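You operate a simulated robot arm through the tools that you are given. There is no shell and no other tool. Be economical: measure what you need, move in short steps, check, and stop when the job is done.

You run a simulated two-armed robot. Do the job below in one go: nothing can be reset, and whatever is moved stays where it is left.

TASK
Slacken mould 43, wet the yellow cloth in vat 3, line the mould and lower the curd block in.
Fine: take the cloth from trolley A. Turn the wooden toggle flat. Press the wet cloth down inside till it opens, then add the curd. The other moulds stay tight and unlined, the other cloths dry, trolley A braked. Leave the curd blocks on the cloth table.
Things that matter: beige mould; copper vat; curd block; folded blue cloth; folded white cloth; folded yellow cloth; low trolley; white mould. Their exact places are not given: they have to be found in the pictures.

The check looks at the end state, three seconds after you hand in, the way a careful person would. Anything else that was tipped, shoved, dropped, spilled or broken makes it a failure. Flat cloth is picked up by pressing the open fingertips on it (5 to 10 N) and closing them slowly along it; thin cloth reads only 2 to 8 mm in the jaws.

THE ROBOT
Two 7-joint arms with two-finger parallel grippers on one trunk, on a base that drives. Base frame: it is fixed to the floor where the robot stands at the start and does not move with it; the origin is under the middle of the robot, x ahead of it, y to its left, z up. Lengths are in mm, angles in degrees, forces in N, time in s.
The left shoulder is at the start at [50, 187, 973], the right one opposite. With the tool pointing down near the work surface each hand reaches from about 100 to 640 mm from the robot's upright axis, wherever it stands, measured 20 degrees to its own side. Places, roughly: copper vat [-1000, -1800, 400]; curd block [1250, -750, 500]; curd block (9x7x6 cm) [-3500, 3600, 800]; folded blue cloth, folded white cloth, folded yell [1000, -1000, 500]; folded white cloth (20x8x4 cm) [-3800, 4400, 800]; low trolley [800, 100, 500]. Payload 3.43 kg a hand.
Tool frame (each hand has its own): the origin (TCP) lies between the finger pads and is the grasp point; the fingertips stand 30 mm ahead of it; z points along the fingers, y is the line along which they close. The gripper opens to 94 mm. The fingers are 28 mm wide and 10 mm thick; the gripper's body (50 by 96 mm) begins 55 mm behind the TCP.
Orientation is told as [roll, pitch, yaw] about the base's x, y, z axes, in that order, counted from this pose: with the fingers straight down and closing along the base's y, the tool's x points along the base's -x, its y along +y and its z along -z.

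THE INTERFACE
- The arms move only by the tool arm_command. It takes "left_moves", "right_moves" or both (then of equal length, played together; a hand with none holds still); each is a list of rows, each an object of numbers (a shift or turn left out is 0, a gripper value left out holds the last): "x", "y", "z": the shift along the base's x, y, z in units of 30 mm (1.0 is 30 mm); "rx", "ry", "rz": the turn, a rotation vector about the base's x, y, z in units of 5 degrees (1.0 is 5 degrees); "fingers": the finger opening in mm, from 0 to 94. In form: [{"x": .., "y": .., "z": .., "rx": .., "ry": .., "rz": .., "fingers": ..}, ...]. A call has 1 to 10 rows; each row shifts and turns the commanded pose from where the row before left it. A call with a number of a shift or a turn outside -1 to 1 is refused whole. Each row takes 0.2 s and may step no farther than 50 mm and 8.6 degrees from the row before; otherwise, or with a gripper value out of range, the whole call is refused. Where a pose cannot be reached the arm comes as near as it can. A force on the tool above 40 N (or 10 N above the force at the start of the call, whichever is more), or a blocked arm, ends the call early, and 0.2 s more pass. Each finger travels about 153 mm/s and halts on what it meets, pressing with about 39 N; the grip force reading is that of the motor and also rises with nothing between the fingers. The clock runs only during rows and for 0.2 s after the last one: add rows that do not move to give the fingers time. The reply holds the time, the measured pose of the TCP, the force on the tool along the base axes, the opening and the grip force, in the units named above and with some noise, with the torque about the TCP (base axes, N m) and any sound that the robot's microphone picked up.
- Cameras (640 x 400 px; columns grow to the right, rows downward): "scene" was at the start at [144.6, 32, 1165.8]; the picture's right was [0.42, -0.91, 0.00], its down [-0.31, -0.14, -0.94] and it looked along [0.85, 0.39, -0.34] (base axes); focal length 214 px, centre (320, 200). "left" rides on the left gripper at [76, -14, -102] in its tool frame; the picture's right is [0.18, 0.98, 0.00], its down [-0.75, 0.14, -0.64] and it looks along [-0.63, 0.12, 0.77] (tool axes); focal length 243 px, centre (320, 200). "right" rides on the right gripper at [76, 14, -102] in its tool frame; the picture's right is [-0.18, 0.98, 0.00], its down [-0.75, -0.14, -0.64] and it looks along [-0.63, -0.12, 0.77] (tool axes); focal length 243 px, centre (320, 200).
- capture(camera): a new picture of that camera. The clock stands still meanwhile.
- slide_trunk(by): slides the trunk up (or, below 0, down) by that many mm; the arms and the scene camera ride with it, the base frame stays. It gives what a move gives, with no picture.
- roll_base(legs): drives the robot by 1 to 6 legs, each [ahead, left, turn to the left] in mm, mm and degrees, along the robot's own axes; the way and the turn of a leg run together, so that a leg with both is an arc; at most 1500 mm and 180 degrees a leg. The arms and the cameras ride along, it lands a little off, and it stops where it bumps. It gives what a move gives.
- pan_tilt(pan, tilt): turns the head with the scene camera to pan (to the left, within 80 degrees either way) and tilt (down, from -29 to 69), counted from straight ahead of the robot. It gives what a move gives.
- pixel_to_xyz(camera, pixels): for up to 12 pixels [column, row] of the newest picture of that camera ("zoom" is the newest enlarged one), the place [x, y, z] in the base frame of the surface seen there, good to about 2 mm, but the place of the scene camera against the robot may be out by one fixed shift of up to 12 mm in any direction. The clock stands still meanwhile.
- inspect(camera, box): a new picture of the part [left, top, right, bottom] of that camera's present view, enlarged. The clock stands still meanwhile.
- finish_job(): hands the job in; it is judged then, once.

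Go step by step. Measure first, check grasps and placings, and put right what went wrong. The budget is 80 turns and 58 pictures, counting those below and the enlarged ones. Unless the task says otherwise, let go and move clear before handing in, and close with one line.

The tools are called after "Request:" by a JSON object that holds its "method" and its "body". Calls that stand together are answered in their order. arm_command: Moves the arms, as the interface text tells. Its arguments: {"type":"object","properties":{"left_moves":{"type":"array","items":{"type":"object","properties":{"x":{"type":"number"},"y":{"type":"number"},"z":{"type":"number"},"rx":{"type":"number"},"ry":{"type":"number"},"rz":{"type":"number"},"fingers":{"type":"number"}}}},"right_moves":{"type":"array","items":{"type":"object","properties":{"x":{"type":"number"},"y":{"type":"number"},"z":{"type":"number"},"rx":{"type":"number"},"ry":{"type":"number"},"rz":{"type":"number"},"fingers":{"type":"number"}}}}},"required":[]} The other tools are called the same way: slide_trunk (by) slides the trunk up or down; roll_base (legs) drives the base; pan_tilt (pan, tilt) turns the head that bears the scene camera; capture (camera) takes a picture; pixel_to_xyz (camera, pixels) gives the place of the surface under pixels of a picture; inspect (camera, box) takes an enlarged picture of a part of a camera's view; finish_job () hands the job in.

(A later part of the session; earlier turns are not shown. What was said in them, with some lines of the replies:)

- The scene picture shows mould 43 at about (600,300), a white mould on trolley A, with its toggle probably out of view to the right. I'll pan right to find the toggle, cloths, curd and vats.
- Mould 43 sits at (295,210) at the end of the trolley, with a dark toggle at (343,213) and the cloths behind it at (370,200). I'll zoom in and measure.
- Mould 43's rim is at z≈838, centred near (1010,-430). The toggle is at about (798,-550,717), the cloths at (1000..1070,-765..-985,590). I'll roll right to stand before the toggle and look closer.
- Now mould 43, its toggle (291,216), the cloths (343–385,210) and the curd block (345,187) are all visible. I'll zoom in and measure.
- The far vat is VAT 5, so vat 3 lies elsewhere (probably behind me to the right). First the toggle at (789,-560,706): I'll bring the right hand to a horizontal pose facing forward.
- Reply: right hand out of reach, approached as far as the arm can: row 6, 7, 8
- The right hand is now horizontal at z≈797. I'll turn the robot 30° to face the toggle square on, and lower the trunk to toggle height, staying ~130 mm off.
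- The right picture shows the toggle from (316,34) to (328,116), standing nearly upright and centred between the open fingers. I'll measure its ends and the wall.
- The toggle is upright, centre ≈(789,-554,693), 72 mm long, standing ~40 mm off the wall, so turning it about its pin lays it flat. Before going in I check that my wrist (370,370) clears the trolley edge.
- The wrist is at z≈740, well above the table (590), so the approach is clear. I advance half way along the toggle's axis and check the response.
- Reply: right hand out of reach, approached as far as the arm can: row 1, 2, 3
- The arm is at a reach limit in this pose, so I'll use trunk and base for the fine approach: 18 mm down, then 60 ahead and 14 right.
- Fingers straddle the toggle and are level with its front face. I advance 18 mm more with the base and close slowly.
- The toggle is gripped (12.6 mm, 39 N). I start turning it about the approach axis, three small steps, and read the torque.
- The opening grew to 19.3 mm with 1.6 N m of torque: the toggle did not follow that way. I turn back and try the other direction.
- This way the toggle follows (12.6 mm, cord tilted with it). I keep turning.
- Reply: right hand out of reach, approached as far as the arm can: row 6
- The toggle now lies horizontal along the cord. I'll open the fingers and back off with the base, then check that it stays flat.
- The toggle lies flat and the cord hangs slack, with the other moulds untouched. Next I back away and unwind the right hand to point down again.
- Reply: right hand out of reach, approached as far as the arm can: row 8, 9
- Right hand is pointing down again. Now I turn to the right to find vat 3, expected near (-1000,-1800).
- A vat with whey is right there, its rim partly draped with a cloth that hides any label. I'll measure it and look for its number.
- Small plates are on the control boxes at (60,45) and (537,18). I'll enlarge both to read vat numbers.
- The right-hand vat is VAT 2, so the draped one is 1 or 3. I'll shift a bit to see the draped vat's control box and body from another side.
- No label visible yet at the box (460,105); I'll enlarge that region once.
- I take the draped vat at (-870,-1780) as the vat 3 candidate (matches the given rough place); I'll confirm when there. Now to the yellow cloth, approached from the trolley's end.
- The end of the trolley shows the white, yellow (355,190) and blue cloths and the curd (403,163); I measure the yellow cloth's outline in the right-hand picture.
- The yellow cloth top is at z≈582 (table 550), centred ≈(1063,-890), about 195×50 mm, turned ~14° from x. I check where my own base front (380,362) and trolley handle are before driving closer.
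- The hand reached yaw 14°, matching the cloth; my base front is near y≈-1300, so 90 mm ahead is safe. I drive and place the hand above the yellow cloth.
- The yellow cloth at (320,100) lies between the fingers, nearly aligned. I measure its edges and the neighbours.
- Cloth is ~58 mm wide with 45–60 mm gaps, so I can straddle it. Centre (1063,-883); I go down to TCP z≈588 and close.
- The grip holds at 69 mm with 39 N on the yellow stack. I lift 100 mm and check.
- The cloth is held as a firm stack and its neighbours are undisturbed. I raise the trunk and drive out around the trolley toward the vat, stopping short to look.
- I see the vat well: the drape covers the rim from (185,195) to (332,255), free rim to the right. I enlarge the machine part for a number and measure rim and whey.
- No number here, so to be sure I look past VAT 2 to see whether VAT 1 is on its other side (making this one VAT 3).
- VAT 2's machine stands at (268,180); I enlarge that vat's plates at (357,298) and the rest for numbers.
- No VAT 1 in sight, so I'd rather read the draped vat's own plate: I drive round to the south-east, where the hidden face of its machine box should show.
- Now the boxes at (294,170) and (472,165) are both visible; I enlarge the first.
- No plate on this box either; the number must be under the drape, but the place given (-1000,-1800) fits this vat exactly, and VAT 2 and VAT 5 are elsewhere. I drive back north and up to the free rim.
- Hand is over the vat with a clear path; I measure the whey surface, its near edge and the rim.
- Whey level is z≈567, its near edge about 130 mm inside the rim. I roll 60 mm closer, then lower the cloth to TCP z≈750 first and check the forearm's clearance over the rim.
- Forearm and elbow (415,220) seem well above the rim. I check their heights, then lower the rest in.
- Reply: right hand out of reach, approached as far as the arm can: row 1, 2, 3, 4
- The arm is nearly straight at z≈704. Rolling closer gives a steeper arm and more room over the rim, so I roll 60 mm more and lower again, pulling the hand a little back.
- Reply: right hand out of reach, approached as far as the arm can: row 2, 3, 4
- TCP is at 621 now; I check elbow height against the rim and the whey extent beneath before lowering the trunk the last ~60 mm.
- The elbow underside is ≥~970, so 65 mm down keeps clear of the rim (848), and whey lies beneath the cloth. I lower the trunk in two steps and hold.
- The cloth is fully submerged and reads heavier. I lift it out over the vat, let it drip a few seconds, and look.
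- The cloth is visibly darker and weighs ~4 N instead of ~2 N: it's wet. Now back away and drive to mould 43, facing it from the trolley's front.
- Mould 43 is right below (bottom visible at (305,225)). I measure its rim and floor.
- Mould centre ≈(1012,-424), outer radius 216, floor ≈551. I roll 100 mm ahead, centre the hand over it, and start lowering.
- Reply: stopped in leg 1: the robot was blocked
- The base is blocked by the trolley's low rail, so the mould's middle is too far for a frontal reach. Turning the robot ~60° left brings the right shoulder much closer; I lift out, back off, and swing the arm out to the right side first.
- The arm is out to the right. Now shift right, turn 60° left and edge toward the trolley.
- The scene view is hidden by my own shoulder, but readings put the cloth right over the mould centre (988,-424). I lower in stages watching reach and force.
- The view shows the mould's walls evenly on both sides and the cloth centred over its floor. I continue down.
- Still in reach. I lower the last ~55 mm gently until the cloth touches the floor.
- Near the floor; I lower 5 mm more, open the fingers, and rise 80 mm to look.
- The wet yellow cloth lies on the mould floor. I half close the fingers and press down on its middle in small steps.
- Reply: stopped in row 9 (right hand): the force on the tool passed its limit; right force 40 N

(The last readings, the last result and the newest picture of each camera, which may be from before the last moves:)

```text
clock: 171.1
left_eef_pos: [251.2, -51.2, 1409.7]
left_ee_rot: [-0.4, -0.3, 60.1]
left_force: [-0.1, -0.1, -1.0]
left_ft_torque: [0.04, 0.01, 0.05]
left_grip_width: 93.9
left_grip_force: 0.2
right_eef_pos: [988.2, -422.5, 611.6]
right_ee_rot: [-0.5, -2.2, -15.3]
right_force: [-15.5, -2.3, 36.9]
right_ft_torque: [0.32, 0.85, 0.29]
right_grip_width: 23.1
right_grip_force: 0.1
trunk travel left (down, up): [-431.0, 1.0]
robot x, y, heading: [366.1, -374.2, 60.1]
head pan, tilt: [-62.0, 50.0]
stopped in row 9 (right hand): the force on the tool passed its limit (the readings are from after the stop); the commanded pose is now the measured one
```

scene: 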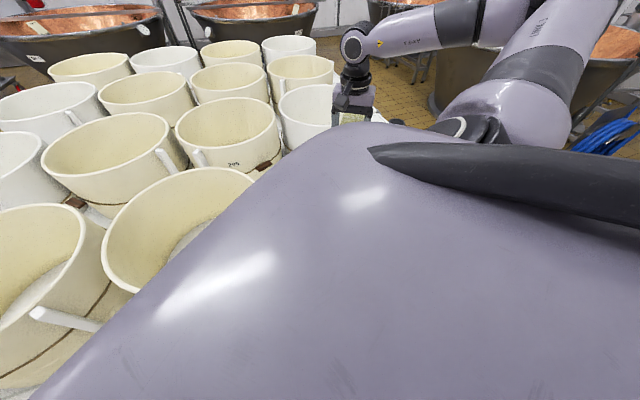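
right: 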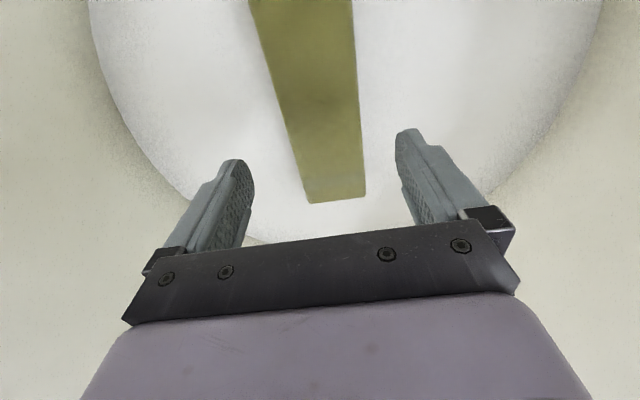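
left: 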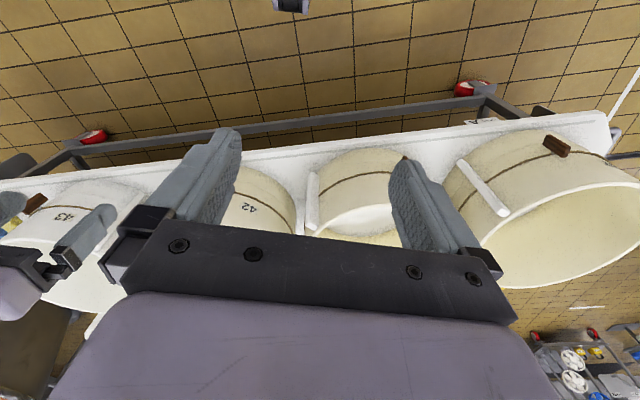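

Pressed with ~37 N at z≈612. I lift and look whether the cloth opened.

Request:
{"method": "arm_command", "body": {"right_moves": [{"z": 0.5}, {"z": 1}, {"z": 1}, {"z": 1}, {"z": 1}, {"z": 1}, {"z": 0}]}}

Request:
{"method": "capture", "body": {"camera": "right"}}

```text
clock: 172.7
left_eef_pos: [256.4, -50.7, 1409.5]
left_ee_rot: [-0.2, -0.2, 60.1]
left_force: [0.5, 0.3, 0.3]
left_ft_torque: [0.02, -0.03, 0.01]
left_grip_width: 93.8
left_grip_force: 0.1
right_eef_pos: [988.6, -423.4, 772.1]
right_ee_rot: [-0.6, -2.1, -15.4]
right_force: [0.0, 0.5, 0.6]
right_ft_torque: [0.0, -0.01, 0.02]
right_grip_width: 25.0
right_grip_force: 0.1
trunk travel left (down, up): [-431.0, 1.0]
robot x, y, heading: [367.6, -372.6, 60.0]
head pan, tilt: [-62.0, 50.0]
```

```text
15 pictures are left
```

right: 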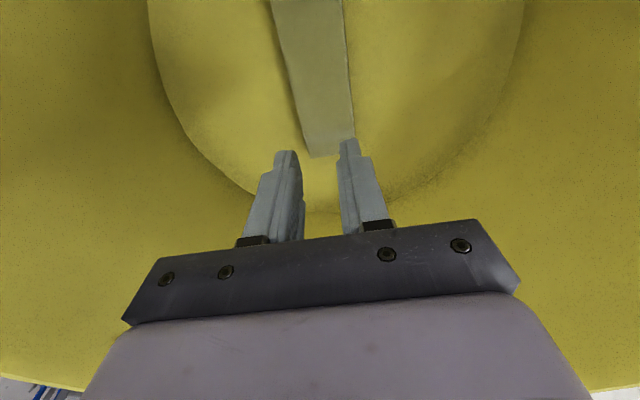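

The cloth has opened and lines the mould wall and floor. Next the curd: I raise the hand, drive round to the trolley end, again with the right side toward the trolley, and look.

Request:
{"method": "arm_command", "body": {"right_moves": [{"z": 1}, {"z": 1}, {"z": 1}, {"z": 1}, {"z": 1}, {"z": 1}, {"z": 1}, {"z": 1}, {"z": 1}, {"fingers": 90}]}}

Request:
{"method": "roll_base", "body": {"legs": [[-40, 69, 0], [-935, -540, 0], [0, 0, 90], [-775, -447, 0]]}}

Request:
{"method": "capture", "body": {"camera": "right"}}

```text
clock: 174.8
left_eef_pos: [255.9, -51.1, 1409.0]
left_ee_rot: [-0.2, -0.1, 60.2]
left_force: [0.0, -0.3, 0.8]
left_ft_torque: [-0.01, 0.0, 0.03]
left_grip_width: 93.9
left_grip_force: 0.1
right_eef_pos: [988.1, -423.8, 1042.7]
right_ee_rot: [-0.4, -2.2, -15.3]
right_force: [0.2, -0.6, -0.9]
right_ft_torque: [-0.04, 0.0, 0.04]
right_grip_width: 90.1
right_grip_force: 0.1
trunk travel left (down, up): [-431.0, 1.0]
robot x, y, heading: [367.8, -376.3, 60.1]
head pan, tilt: [-62.0, 50.0]
```

```text
clock: 189.2
left_eef_pos: [852.3, -1578.7, 1410.3]
left_ee_rot: [-0.3, -0.1, 149.8]
left_force: [-0.6, 0.1, 0.0]
left_ft_torque: [0.01, 0.02, 0.0]
left_grip_width: 93.8
left_grip_force: 0.0
right_eef_pos: [1228.3, -848.4, 1041.5]
right_ee_rot: [-0.4, -2.2, 74.5]
right_force: [-0.1, 0.5, -0.5]
right_ft_torque: [0.0, -0.01, -0.03]
right_grip_width: 89.9
right_grip_force: 0.0
trunk travel left (down, up): [-431.0, 1.0]
robot x, y, heading: [1174.3, -1466.8, 149.5]
head pan, tilt: [-62.0, 50.0]
```

```text
14 pictures are left
```

right: 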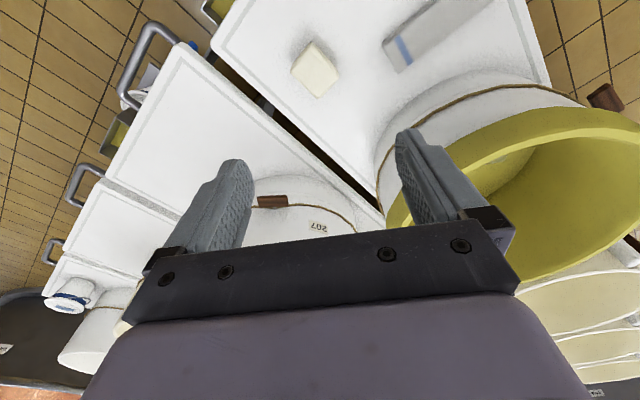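

The lining shows well in mould 43, and the curd block is at (315,68). I measure its corners.

Request:
{"method": "pixel_to_xyz", "body": {"camera": "right", "pixels": [[314, 66], [312, 44], [293, 67], [318, 92], [336, 71], [303, 55], [304, 80], [328, 82], [325, 57]]}}

Request:
{"method": "inspect", "body": {"camera": "right", "box": [265, 20, 365, 120]}}

```text
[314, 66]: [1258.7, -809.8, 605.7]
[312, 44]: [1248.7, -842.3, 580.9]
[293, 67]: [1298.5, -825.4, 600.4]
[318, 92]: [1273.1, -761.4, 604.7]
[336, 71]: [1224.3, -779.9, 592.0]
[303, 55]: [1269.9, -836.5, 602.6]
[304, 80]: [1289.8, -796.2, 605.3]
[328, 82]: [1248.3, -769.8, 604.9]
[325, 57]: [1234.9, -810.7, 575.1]
```

```text
4.00 times, centred on (315, 70) of right
```

zoom: 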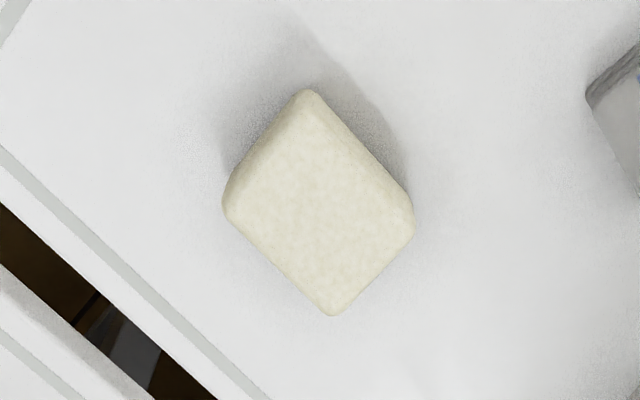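

I take the top face's corners from the zoom to get centre and orientation.

Request:
{"method": "pixel_to_xyz", "body": {"camera": "zoom", "pixels": [[235, 205], [333, 303], [400, 235], [300, 130], [282, 258], [265, 165], [370, 270], [350, 180], [318, 215]]}}

```text
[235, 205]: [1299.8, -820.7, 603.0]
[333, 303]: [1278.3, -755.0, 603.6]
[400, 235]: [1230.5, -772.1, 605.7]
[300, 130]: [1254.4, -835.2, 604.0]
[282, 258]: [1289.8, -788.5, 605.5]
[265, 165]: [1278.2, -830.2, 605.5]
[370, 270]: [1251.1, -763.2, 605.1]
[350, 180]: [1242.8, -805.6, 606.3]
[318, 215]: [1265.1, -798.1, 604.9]
```

Curd centre is (1265,-796), top 605, ~80×60 mm; its short side lies along 19.5°, so I need hand yaw ≈109.5°. I lower the trunk, turn and place the hand above it.

Request:
{"method": "slide_trunk", "body": {"by": -140}}

Request:
{"method": "arm_command", "body": {"right_moves": [{"x": 0.2, "y": 0.3, "rz": 1, "z": -0.6}, {"x": 0.2, "y": 0.3, "rz": 1, "z": -0.6}, {"x": 0.2, "y": 0.3, "rz": 1, "z": -0.6}, {"x": 0.2, "y": 0.3, "rz": 1, "z": -0.6}, {"x": 0.2, "y": 0.3, "rz": 1, "z": -0.6}, {"x": 0.2, "y": 0.2, "rz": 1, "z": -0.6}, {"rz": 1, "z": -0.6}, {"z": -0.8}, {"z": 0}]}}

Request:
{"method": "capture", "body": {"camera": "right"}}

```text
clock: 190.9
left_eef_pos: [853.2, -1579.0, 1269.1]
left_ee_rot: [-0.2, -0.1, 149.8]
left_force: [-0.2, 0.0, -0.6]
left_ft_torque: [0.01, -0.01, -0.02]
left_grip_width: 94.1
left_grip_force: 0.0
right_eef_pos: [1229.7, -848.4, 903.7]
right_ee_rot: [-0.4, -2.2, 74.5]
right_force: [0.1, -0.1, 1.0]
right_ft_torque: [0.0, -0.01, -0.02]
right_grip_width: 89.8
right_grip_force: 0.0
trunk travel left (down, up): [-291.0, 141.0]
robot x, y, heading: [1179.6, -1466.4, 149.9]
head pan, tilt: [-62.0, 50.0]
```

```text
clock: 192.9
left_eef_pos: [852.6, -1579.1, 1268.6]
left_ee_rot: [-0.2, -0.2, 149.8]
left_force: [-0.6, 0.2, -0.8]
left_ft_torque: [-0.01, -0.01, 0.0]
left_grip_width: 93.8
left_grip_force: 0.0
right_eef_pos: [1265.3, -797.5, 751.8]
right_ee_rot: [-0.5, -2.3, 109.5]
right_force: [0.1, 0.2, -0.1]
right_ft_torque: [0.0, -0.01, -0.01]
right_grip_width: 90.0
right_grip_force: 0.1
trunk travel left (down, up): [-291.0, 141.0]
robot x, y, heading: [1177.4, -1468.5, 149.5]
head pan, tilt: [-62.0, 50.0]
```

```text
12 pictures are left
```

right: 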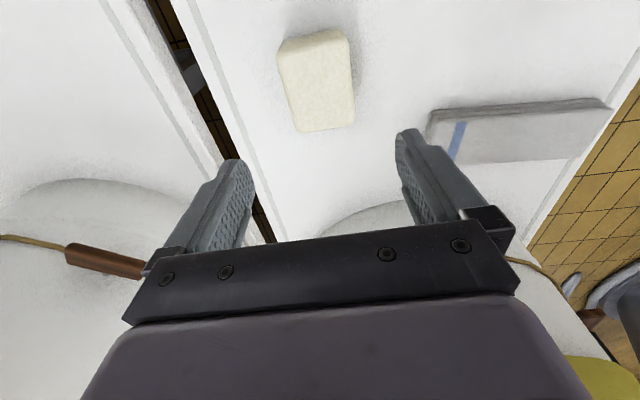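

The block lies between the finger directions; I re-measure its top from this closer view.

Request:
{"method": "pixel_to_xyz", "body": {"camera": "right", "pixels": [[283, 60], [346, 45], [352, 118], [301, 127], [318, 88]]}}

```text
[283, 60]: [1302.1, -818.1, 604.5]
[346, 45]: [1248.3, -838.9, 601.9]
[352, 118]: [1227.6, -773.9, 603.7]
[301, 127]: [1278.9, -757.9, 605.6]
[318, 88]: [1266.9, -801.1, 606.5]
```

Centre confirmed (1264,-797). I descend to TCP z≈585 and close gently.

Request:
{"method": "arm_command", "body": {"right_moves": [{"z": -1}, {"z": -1}, {"z": -1}, {"z": -1}, {"z": -1}, {"z": -0.5}, {"z": 0}]}}

Request:
{"method": "arm_command", "body": {"right_moves": [{"fingers": 80}, {"fingers": 72}, {"fingers": 66}, {"fingers": 60}, {"fingers": 56}, {"fingers": 52}, {"fingers": 52}]}}

Request:
{"method": "arm_command", "body": {"right_moves": [{"z": 0.3}, {"z": 0.5}, {"z": 1}, {"z": 1}, {"z": 1}, {"z": 1}, {"z": 0}]}}

Request:
{"method": "capture", "body": {"camera": "right"}}

```text
clock: 194.5
left_eef_pos: [854.0, -1578.4, 1269.7]
left_ee_rot: [-0.2, -0.2, 149.8]
left_force: [-0.2, 0.5, 0.1]
left_ft_torque: [-0.02, 0.04, 0.01]
left_grip_width: 94.0
left_grip_force: 0.1
right_eef_pos: [1264.9, -797.7, 587.5]
right_ee_rot: [-0.4, -2.2, 109.4]
right_force: [-0.3, 0.3, 0.9]
right_ft_torque: [0.02, 0.01, -0.03]
right_grip_width: 90.0
right_grip_force: 0.0
trunk travel left (down, up): [-291.0, 141.0]
robot x, y, heading: [1172.9, -1469.7, 149.5]
head pan, tilt: [-62.0, 50.0]
```

```text
clock: 196.1
left_eef_pos: [852.4, -1579.0, 1269.2]
left_ee_rot: [-0.2, -0.2, 149.8]
left_force: [0.0, 0.0, 0.2]
left_ft_torque: [0.04, 0.01, 0.03]
left_grip_width: 94.0
left_grip_force: 0.0
right_eef_pos: [1266.2, -797.6, 587.0]
right_ee_rot: [-0.4, -2.2, 109.5]
right_force: [1.4, 0.9, 0.4]
right_ft_torque: [-0.02, 0.03, 0.03]
right_grip_width: 72.1
right_grip_force: 38.8
trunk travel left (down, up): [-291.0, 141.0]
robot x, y, heading: [1178.9, -1468.6, 149.7]
head pan, tilt: [-62.0, 50.0]
```

```text
clock: 197.7
left_eef_pos: [853.5, -1578.2, 1268.4]
left_ee_rot: [-0.2, -0.2, 149.8]
left_force: [-0.7, -0.2, 0.5]
left_ft_torque: [-0.01, 0.03, 0.01]
left_grip_width: 94.3
left_grip_force: 0.0
right_eef_pos: [1266.6, -797.6, 731.3]
right_ee_rot: [-0.3, -2.2, 109.6]
right_force: [-0.1, -0.2, -4.2]
right_ft_torque: [0.0, -0.02, 0.03]
right_grip_width: 72.0
right_grip_force: 38.9
trunk travel left (down, up): [-291.0, 141.0]
robot x, y, heading: [1176.4, -1467.0, 149.5]
head pan, tilt: [-62.0, 50.0]
```

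```text
11 pictures are left
```

right: 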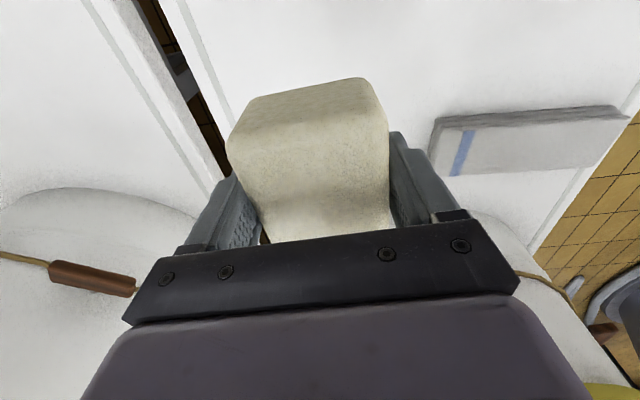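

The curd is firmly held (72 mm, ~4 N). I raise it clear, and drive back the same way to mould 43.

Request:
{"method": "slide_trunk", "body": {"by": 140}}

Request:
{"method": "arm_command", "body": {"right_moves": [{"x": -0.2, "y": -0.3, "z": 0.9}, {"x": -0.2, "y": -0.3, "z": 0.9}, {"x": -0.2, "y": -0.3, "z": 0.9}, {"x": -0.2, "y": -0.3, "z": 0.9}, {"x": -0.2, "y": -0.3, "z": 0.9}, {"x": -0.2, "y": -0.2, "z": 0.9}, {"z": 0}]}}

Request:
{"method": "roll_base", "body": {"legs": [[775, 447, 0], [0, 0, -90], [935, 540, 0], [30, -52, 0]]}}

```text
clock: 199.3
left_eef_pos: [853.5, -1577.1, 1410.0]
left_ee_rot: [-0.3, -0.2, 149.8]
left_force: [0.2, -0.1, -0.8]
left_ft_torque: [0.01, 0.0, -0.01]
left_grip_width: 94.2
left_grip_force: 0.0
right_eef_pos: [1266.3, -798.1, 870.4]
right_ee_rot: [-0.3, -2.3, 109.5]
right_force: [0.4, 0.1, -4.1]
right_ft_torque: [-0.03, -0.01, 0.02]
right_grip_width: 72.1
right_grip_force: 38.6
trunk travel left (down, up): [-431.0, 1.0]
robot x, y, heading: [1180.1, -1471.5, 149.5]
head pan, tilt: [-62.0, 50.0]
```

```text
clock: 200.9
left_eef_pos: [853.2, -1578.8, 1409.3]
left_ee_rot: [-0.1, -0.1, 149.8]
left_force: [0.1, -0.1, -0.1]
left_ft_torque: [-0.03, 0.01, 0.06]
left_grip_width: 94.3
left_grip_force: 0.1
right_eef_pos: [1227.9, -848.5, 1034.5]
right_ee_rot: [-0.4, -2.2, 109.6]
right_force: [0.0, 0.7, -3.4]
right_ft_torque: [-0.01, -0.02, -0.04]
right_grip_width: 72.2
right_grip_force: 39.3
trunk travel left (down, up): [-431.0, 1.0]
robot x, y, heading: [1177.8, -1470.0, 149.6]
head pan, tilt: [-62.0, 50.0]
```

```text
clock: 215.2
left_eef_pos: [278.8, -62.1, 1408.8]
left_ee_rot: [-0.1, -0.1, 58.0]
left_force: [0.2, 0.1, 0.0]
left_ft_torque: [-0.02, 0.01, -0.02]
left_grip_width: 94.0
left_grip_force: 0.0
right_eef_pos: [997.5, -459.9, 1033.6]
right_ee_rot: [-0.5, -2.1, 17.8]
right_force: [1.2, 0.7, -2.8]
right_ft_torque: [0.0, 0.04, 0.01]
right_grip_width: 72.2
right_grip_force: 39.1
trunk travel left (down, up): [-431.0, 1.0]
robot x, y, heading: [380.8, -388.2, 58.0]
head pan, tilt: [-62.0, 50.0]
```

The hand is at (998,-460), slightly off; I shift 36 mm in y to the mould centre, lower to z≈800 and look.

Request:
{"method": "arm_command", "body": {"right_moves": [{"y": 0.6}, {"y": 0.6}, {"z": -1}, {"z": -1}, {"z": -1}, {"z": -1}, {"z": -1}, {"z": 0}]}}

Request:
{"method": "capture", "body": {"camera": "right"}}

```text
clock: 217.0
left_eef_pos: [278.8, -62.5, 1409.4]
left_ee_rot: [-0.2, -0.3, 58.0]
left_force: [-0.2, 0.9, -0.8]
left_ft_torque: [-0.04, 0.03, 0.04]
left_grip_width: 93.7
left_grip_force: 0.1
right_eef_pos: [996.2, -423.8, 883.8]
right_ee_rot: [-0.5, -2.2, 17.7]
right_force: [0.0, 0.1, -2.4]
right_ft_torque: [0.02, 0.01, -0.03]
right_grip_width: 72.1
right_grip_force: 39.2
trunk travel left (down, up): [-431.0, 1.0]
robot x, y, heading: [379.5, -387.3, 58.2]
head pan, tilt: [-62.0, 50.0]
```

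```text
10 pictures are left
```

right: 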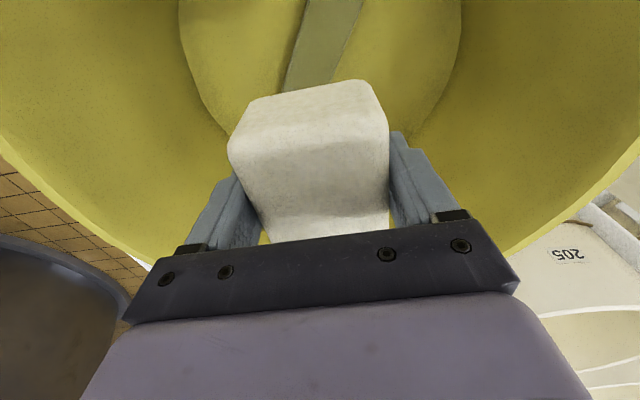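

The curd is over the lined mould. I check heights of the lining floor and of the strip at (315,40).

Request:
{"method": "pixel_to_xyz", "body": {"camera": "right", "pixels": [[318, 40], [320, 15], [380, 40], [250, 60], [420, 20], [220, 30]]}}

Request:
{"method": "arm_command", "body": {"right_moves": [{"z": -1}, {"z": -1}, {"z": -1}, {"z": -1}, {"z": -1}, {"z": -1}, {"z": -1}, {"z": -1}, {"z": 0}]}}

```text
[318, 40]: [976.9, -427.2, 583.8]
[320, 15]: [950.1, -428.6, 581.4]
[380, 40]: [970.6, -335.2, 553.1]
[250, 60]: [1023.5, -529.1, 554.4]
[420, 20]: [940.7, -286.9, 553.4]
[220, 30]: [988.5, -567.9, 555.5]
```

```text
clock: 219.0
left_eef_pos: [278.2, -62.5, 1410.1]
left_ee_rot: [-0.1, -0.2, 58.0]
left_force: [0.1, 0.1, -0.5]
left_ft_torque: [0.03, -0.01, 0.01]
left_grip_width: 94.1
left_grip_force: 0.1
right_eef_pos: [997.5, -424.7, 642.1]
right_ee_rot: [-0.3, -2.2, 17.7]
right_force: [0.4, 0.2, -2.6]
right_ft_torque: [-0.03, -0.01, 0.02]
right_grip_width: 72.1
right_grip_force: 38.8
trunk travel left (down, up): [-431.0, 1.0]
robot x, y, heading: [379.0, -387.8, 57.6]
head pan, tilt: [-62.0, 50.0]
```

The lining floor is at ~553 while the cloth's middle strip lies at ~583, flat and wide enough to carry the block; curd bottom is 37 mm below TCP, so contact is near z≈620. I lower gently until touch.

Request:
{"method": "arm_command", "body": {"right_moves": [{"z": -0.3}, {"z": -0.2}, {"z": -0.1}, {"z": -0.1}, {"z": 0}]}}

```text
clock: 220.2
left_eef_pos: [278.4, -61.7, 1410.1]
left_ee_rot: [-0.2, -0.2, 58.0]
left_force: [0.1, 0.2, 0.1]
left_ft_torque: [0.02, -0.02, -0.02]
left_grip_width: 94.0
left_grip_force: 0.1
right_eef_pos: [996.1, -423.0, 622.2]
right_ee_rot: [-0.3, -2.2, 17.6]
right_force: [-1.3, 1.0, -3.3]
right_ft_torque: [0.0, 0.01, -0.01]
right_grip_width: 72.1
right_grip_force: 38.6
trunk travel left (down, up): [-431.0, 1.0]
robot x, y, heading: [381.8, -392.9, 57.8]
head pan, tilt: [-62.0, 50.0]
```

No contact yet at 622; two more small steps.

Request:
{"method": "arm_command", "body": {"right_moves": [{"z": -0.1}, {"z": -0.1}, {"z": 0}, {"z": 0}]}}

```text
clock: 221.2
left_eef_pos: [276.3, -61.8, 1408.4]
left_ee_rot: [-0.3, -0.1, 58.0]
left_force: [-0.3, -0.2, -0.6]
left_ft_torque: [0.01, -0.03, -0.02]
left_grip_width: 94.1
left_grip_force: 0.0
right_eef_pos: [996.4, -424.1, 619.2]
right_ee_rot: [-0.5, -2.5, 17.6]
right_force: [-3.3, -2.1, 24.0]
right_ft_torque: [0.35, 0.83, 0.03]
right_grip_width: 72.1
right_grip_force: 39.1
trunk travel left (down, up): [-431.0, 1.0]
robot x, y, heading: [379.9, -388.6, 57.7]
head pan, tilt: [-62.0, 50.0]
```

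Contact (24 N up). I ease 2 mm, open, and rise clear to look.

Request:
{"method": "arm_command", "body": {"right_moves": [{"z": 0.07}, {"fingers": 80}, {"fingers": 92}, {"z": 0}, {"z": 0.5}, {"z": 1}, {"z": 1}, {"z": 1}, {"z": 1}, {"z": 1}]}}

Request:
{"method": "capture", "body": {"camera": "right"}}

```text
clock: 223.4
left_eef_pos: [278.7, -62.7, 1410.7]
left_ee_rot: [-0.2, -0.2, 58.0]
left_force: [0.3, -0.4, 0.9]
left_ft_torque: [-0.03, 0.0, -0.01]
left_grip_width: 93.9
left_grip_force: 0.0
right_eef_pos: [995.9, -424.7, 784.9]
right_ee_rot: [-0.4, -2.1, 17.6]
right_force: [0.6, 0.7, 0.1]
right_ft_torque: [0.0, 0.03, 0.0]
right_grip_width: 92.1
right_grip_force: 0.1
trunk travel left (down, up): [-431.0, 1.0]
robot x, y, heading: [378.9, -387.6, 57.8]
head pan, tilt: [-62.0, 50.0]
```

```text
9 pictures are left
```

right: 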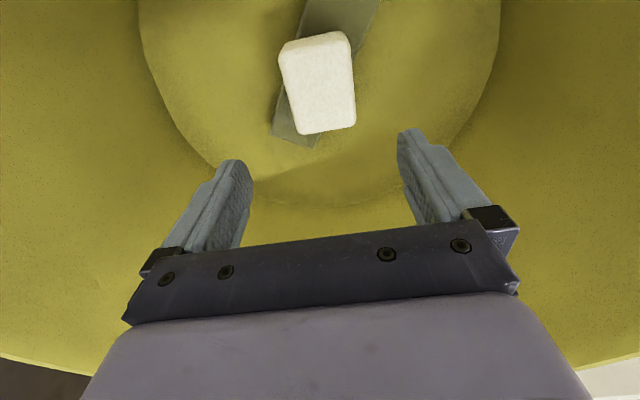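

The curd rests level on the cloth in the middle of mould 43. I raise the hand out, back away and take a last overall look.

Request:
{"method": "arm_command", "body": {"right_moves": [{"z": 1}, {"z": 1}, {"z": 1}, {"z": 1}, {"z": 1}, {"z": 1}, {"z": 1}, {"z": 1}, {"z": 1}]}}

Request:
{"method": "roll_base", "body": {"legs": [[-100, 173, 0], [0, 0, -58]]}}

Request:
{"method": "pan_tilt", "body": {"pan": -18, "tilt": 38}}

Request:
{"method": "capture", "body": {"camera": "scene"}}

Request:
{"method": "inspect", "body": {"camera": "scene", "box": [220, 110, 460, 270]}}

```text
clock: 225.4
left_eef_pos: [277.4, -61.8, 1410.3]
left_ee_rot: [-0.2, -0.3, 58.0]
left_force: [-0.2, -0.1, 0.6]
left_ft_torque: [0.03, 0.01, 0.03]
left_grip_width: 94.2
left_grip_force: 0.0
right_eef_pos: [996.2, -423.4, 1054.6]
right_ee_rot: [-0.4, -2.2, 17.7]
right_force: [-0.5, 0.5, 0.7]
right_ft_torque: [0.0, -0.01, 0.0]
right_grip_width: 92.2
right_grip_force: 0.0
trunk travel left (down, up): [-431.0, 1.0]
robot x, y, heading: [379.2, -385.1, 57.5]
head pan, tilt: [-62.0, 50.0]
```

```text
clock: 229.6
left_eef_pos: [400.0, -120.0, 1409.7]
left_ee_rot: [-0.2, -0.3, 0.7]
left_force: [-0.3, 0.5, 0.3]
left_ft_torque: [0.0, 0.02, 0.0]
left_grip_width: 94.0
left_grip_force: 0.1
right_eef_pos: [481.3, -918.5, 1054.7]
right_ee_rot: [-0.3, -2.2, -39.7]
right_force: [0.8, -0.2, -0.6]
right_ft_torque: [0.05, 0.03, -0.04]
right_grip_width: 92.1
right_grip_force: 0.0
trunk travel left (down, up): [-431.0, 1.0]
robot x, y, heading: [176.2, -380.8, 0.4]
head pan, tilt: [-62.0, 50.0]
```

```text
clock: 230.7
left_eef_pos: [399.3, -119.1, 1410.9]
left_ee_rot: [-0.1, -0.2, 0.7]
left_force: [0.0, -0.6, 0.2]
left_ft_torque: [0.0, 0.0, -0.02]
left_grip_width: 93.7
left_grip_force: 0.1
right_eef_pos: [481.6, -919.5, 1052.8]
right_ee_rot: [-0.4, -2.1, -39.8]
right_force: [0.2, 0.0, -0.8]
right_ft_torque: [-0.01, 0.02, 0.01]
right_grip_width: 92.1
right_grip_force: 0.0
trunk travel left (down, up): [-431.0, 1.0]
robot x, y, heading: [179.6, -380.6, 0.4]
head pan, tilt: [-18.0, 38.0]
```

```text
8 pictures are left
```

scene: 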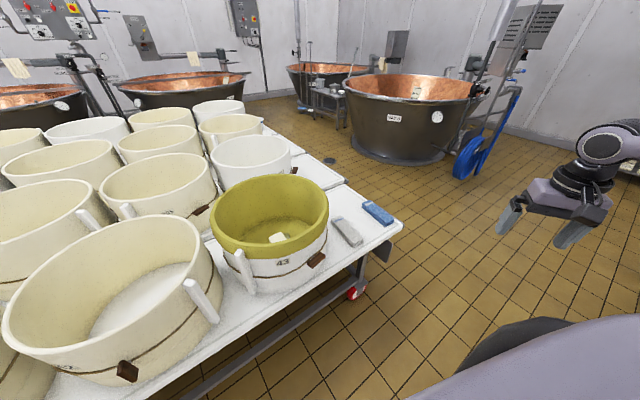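

```text
2.50 times, centred on (340, 190) of scene
```

zoom: 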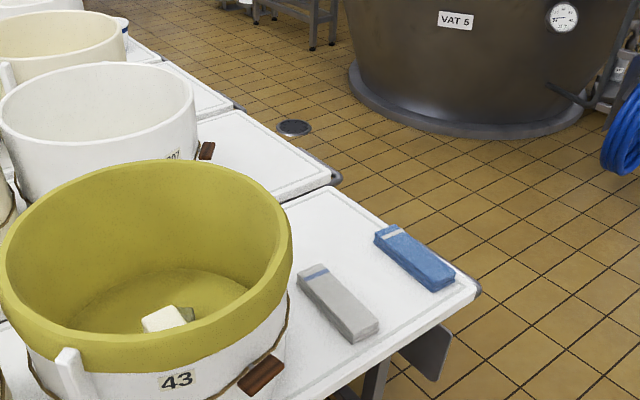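

The final picture shows mould 43 lined in yellow with the curd inside (278,237). Its toggle lies flat and its cord hangs slack. The white and blue cloths and the other moulds are untouched, and both hands are clear, so I hand in.

Request:
{"method": "finish_job", "body": {}}

```text
The job is handed in.
```

Mould 43 is slackened with its toggle flat, lined with the wet yellow cloth and holding the curd block. I never saw a number on the vat I used: I took it as vat 3 because it stands where vat 3 was said to be, and the vats I could read were 2 and 5. The base also bumped trolley A's rail once while I was positioning, but neither the trolley nor the moulds appeared to have moved.
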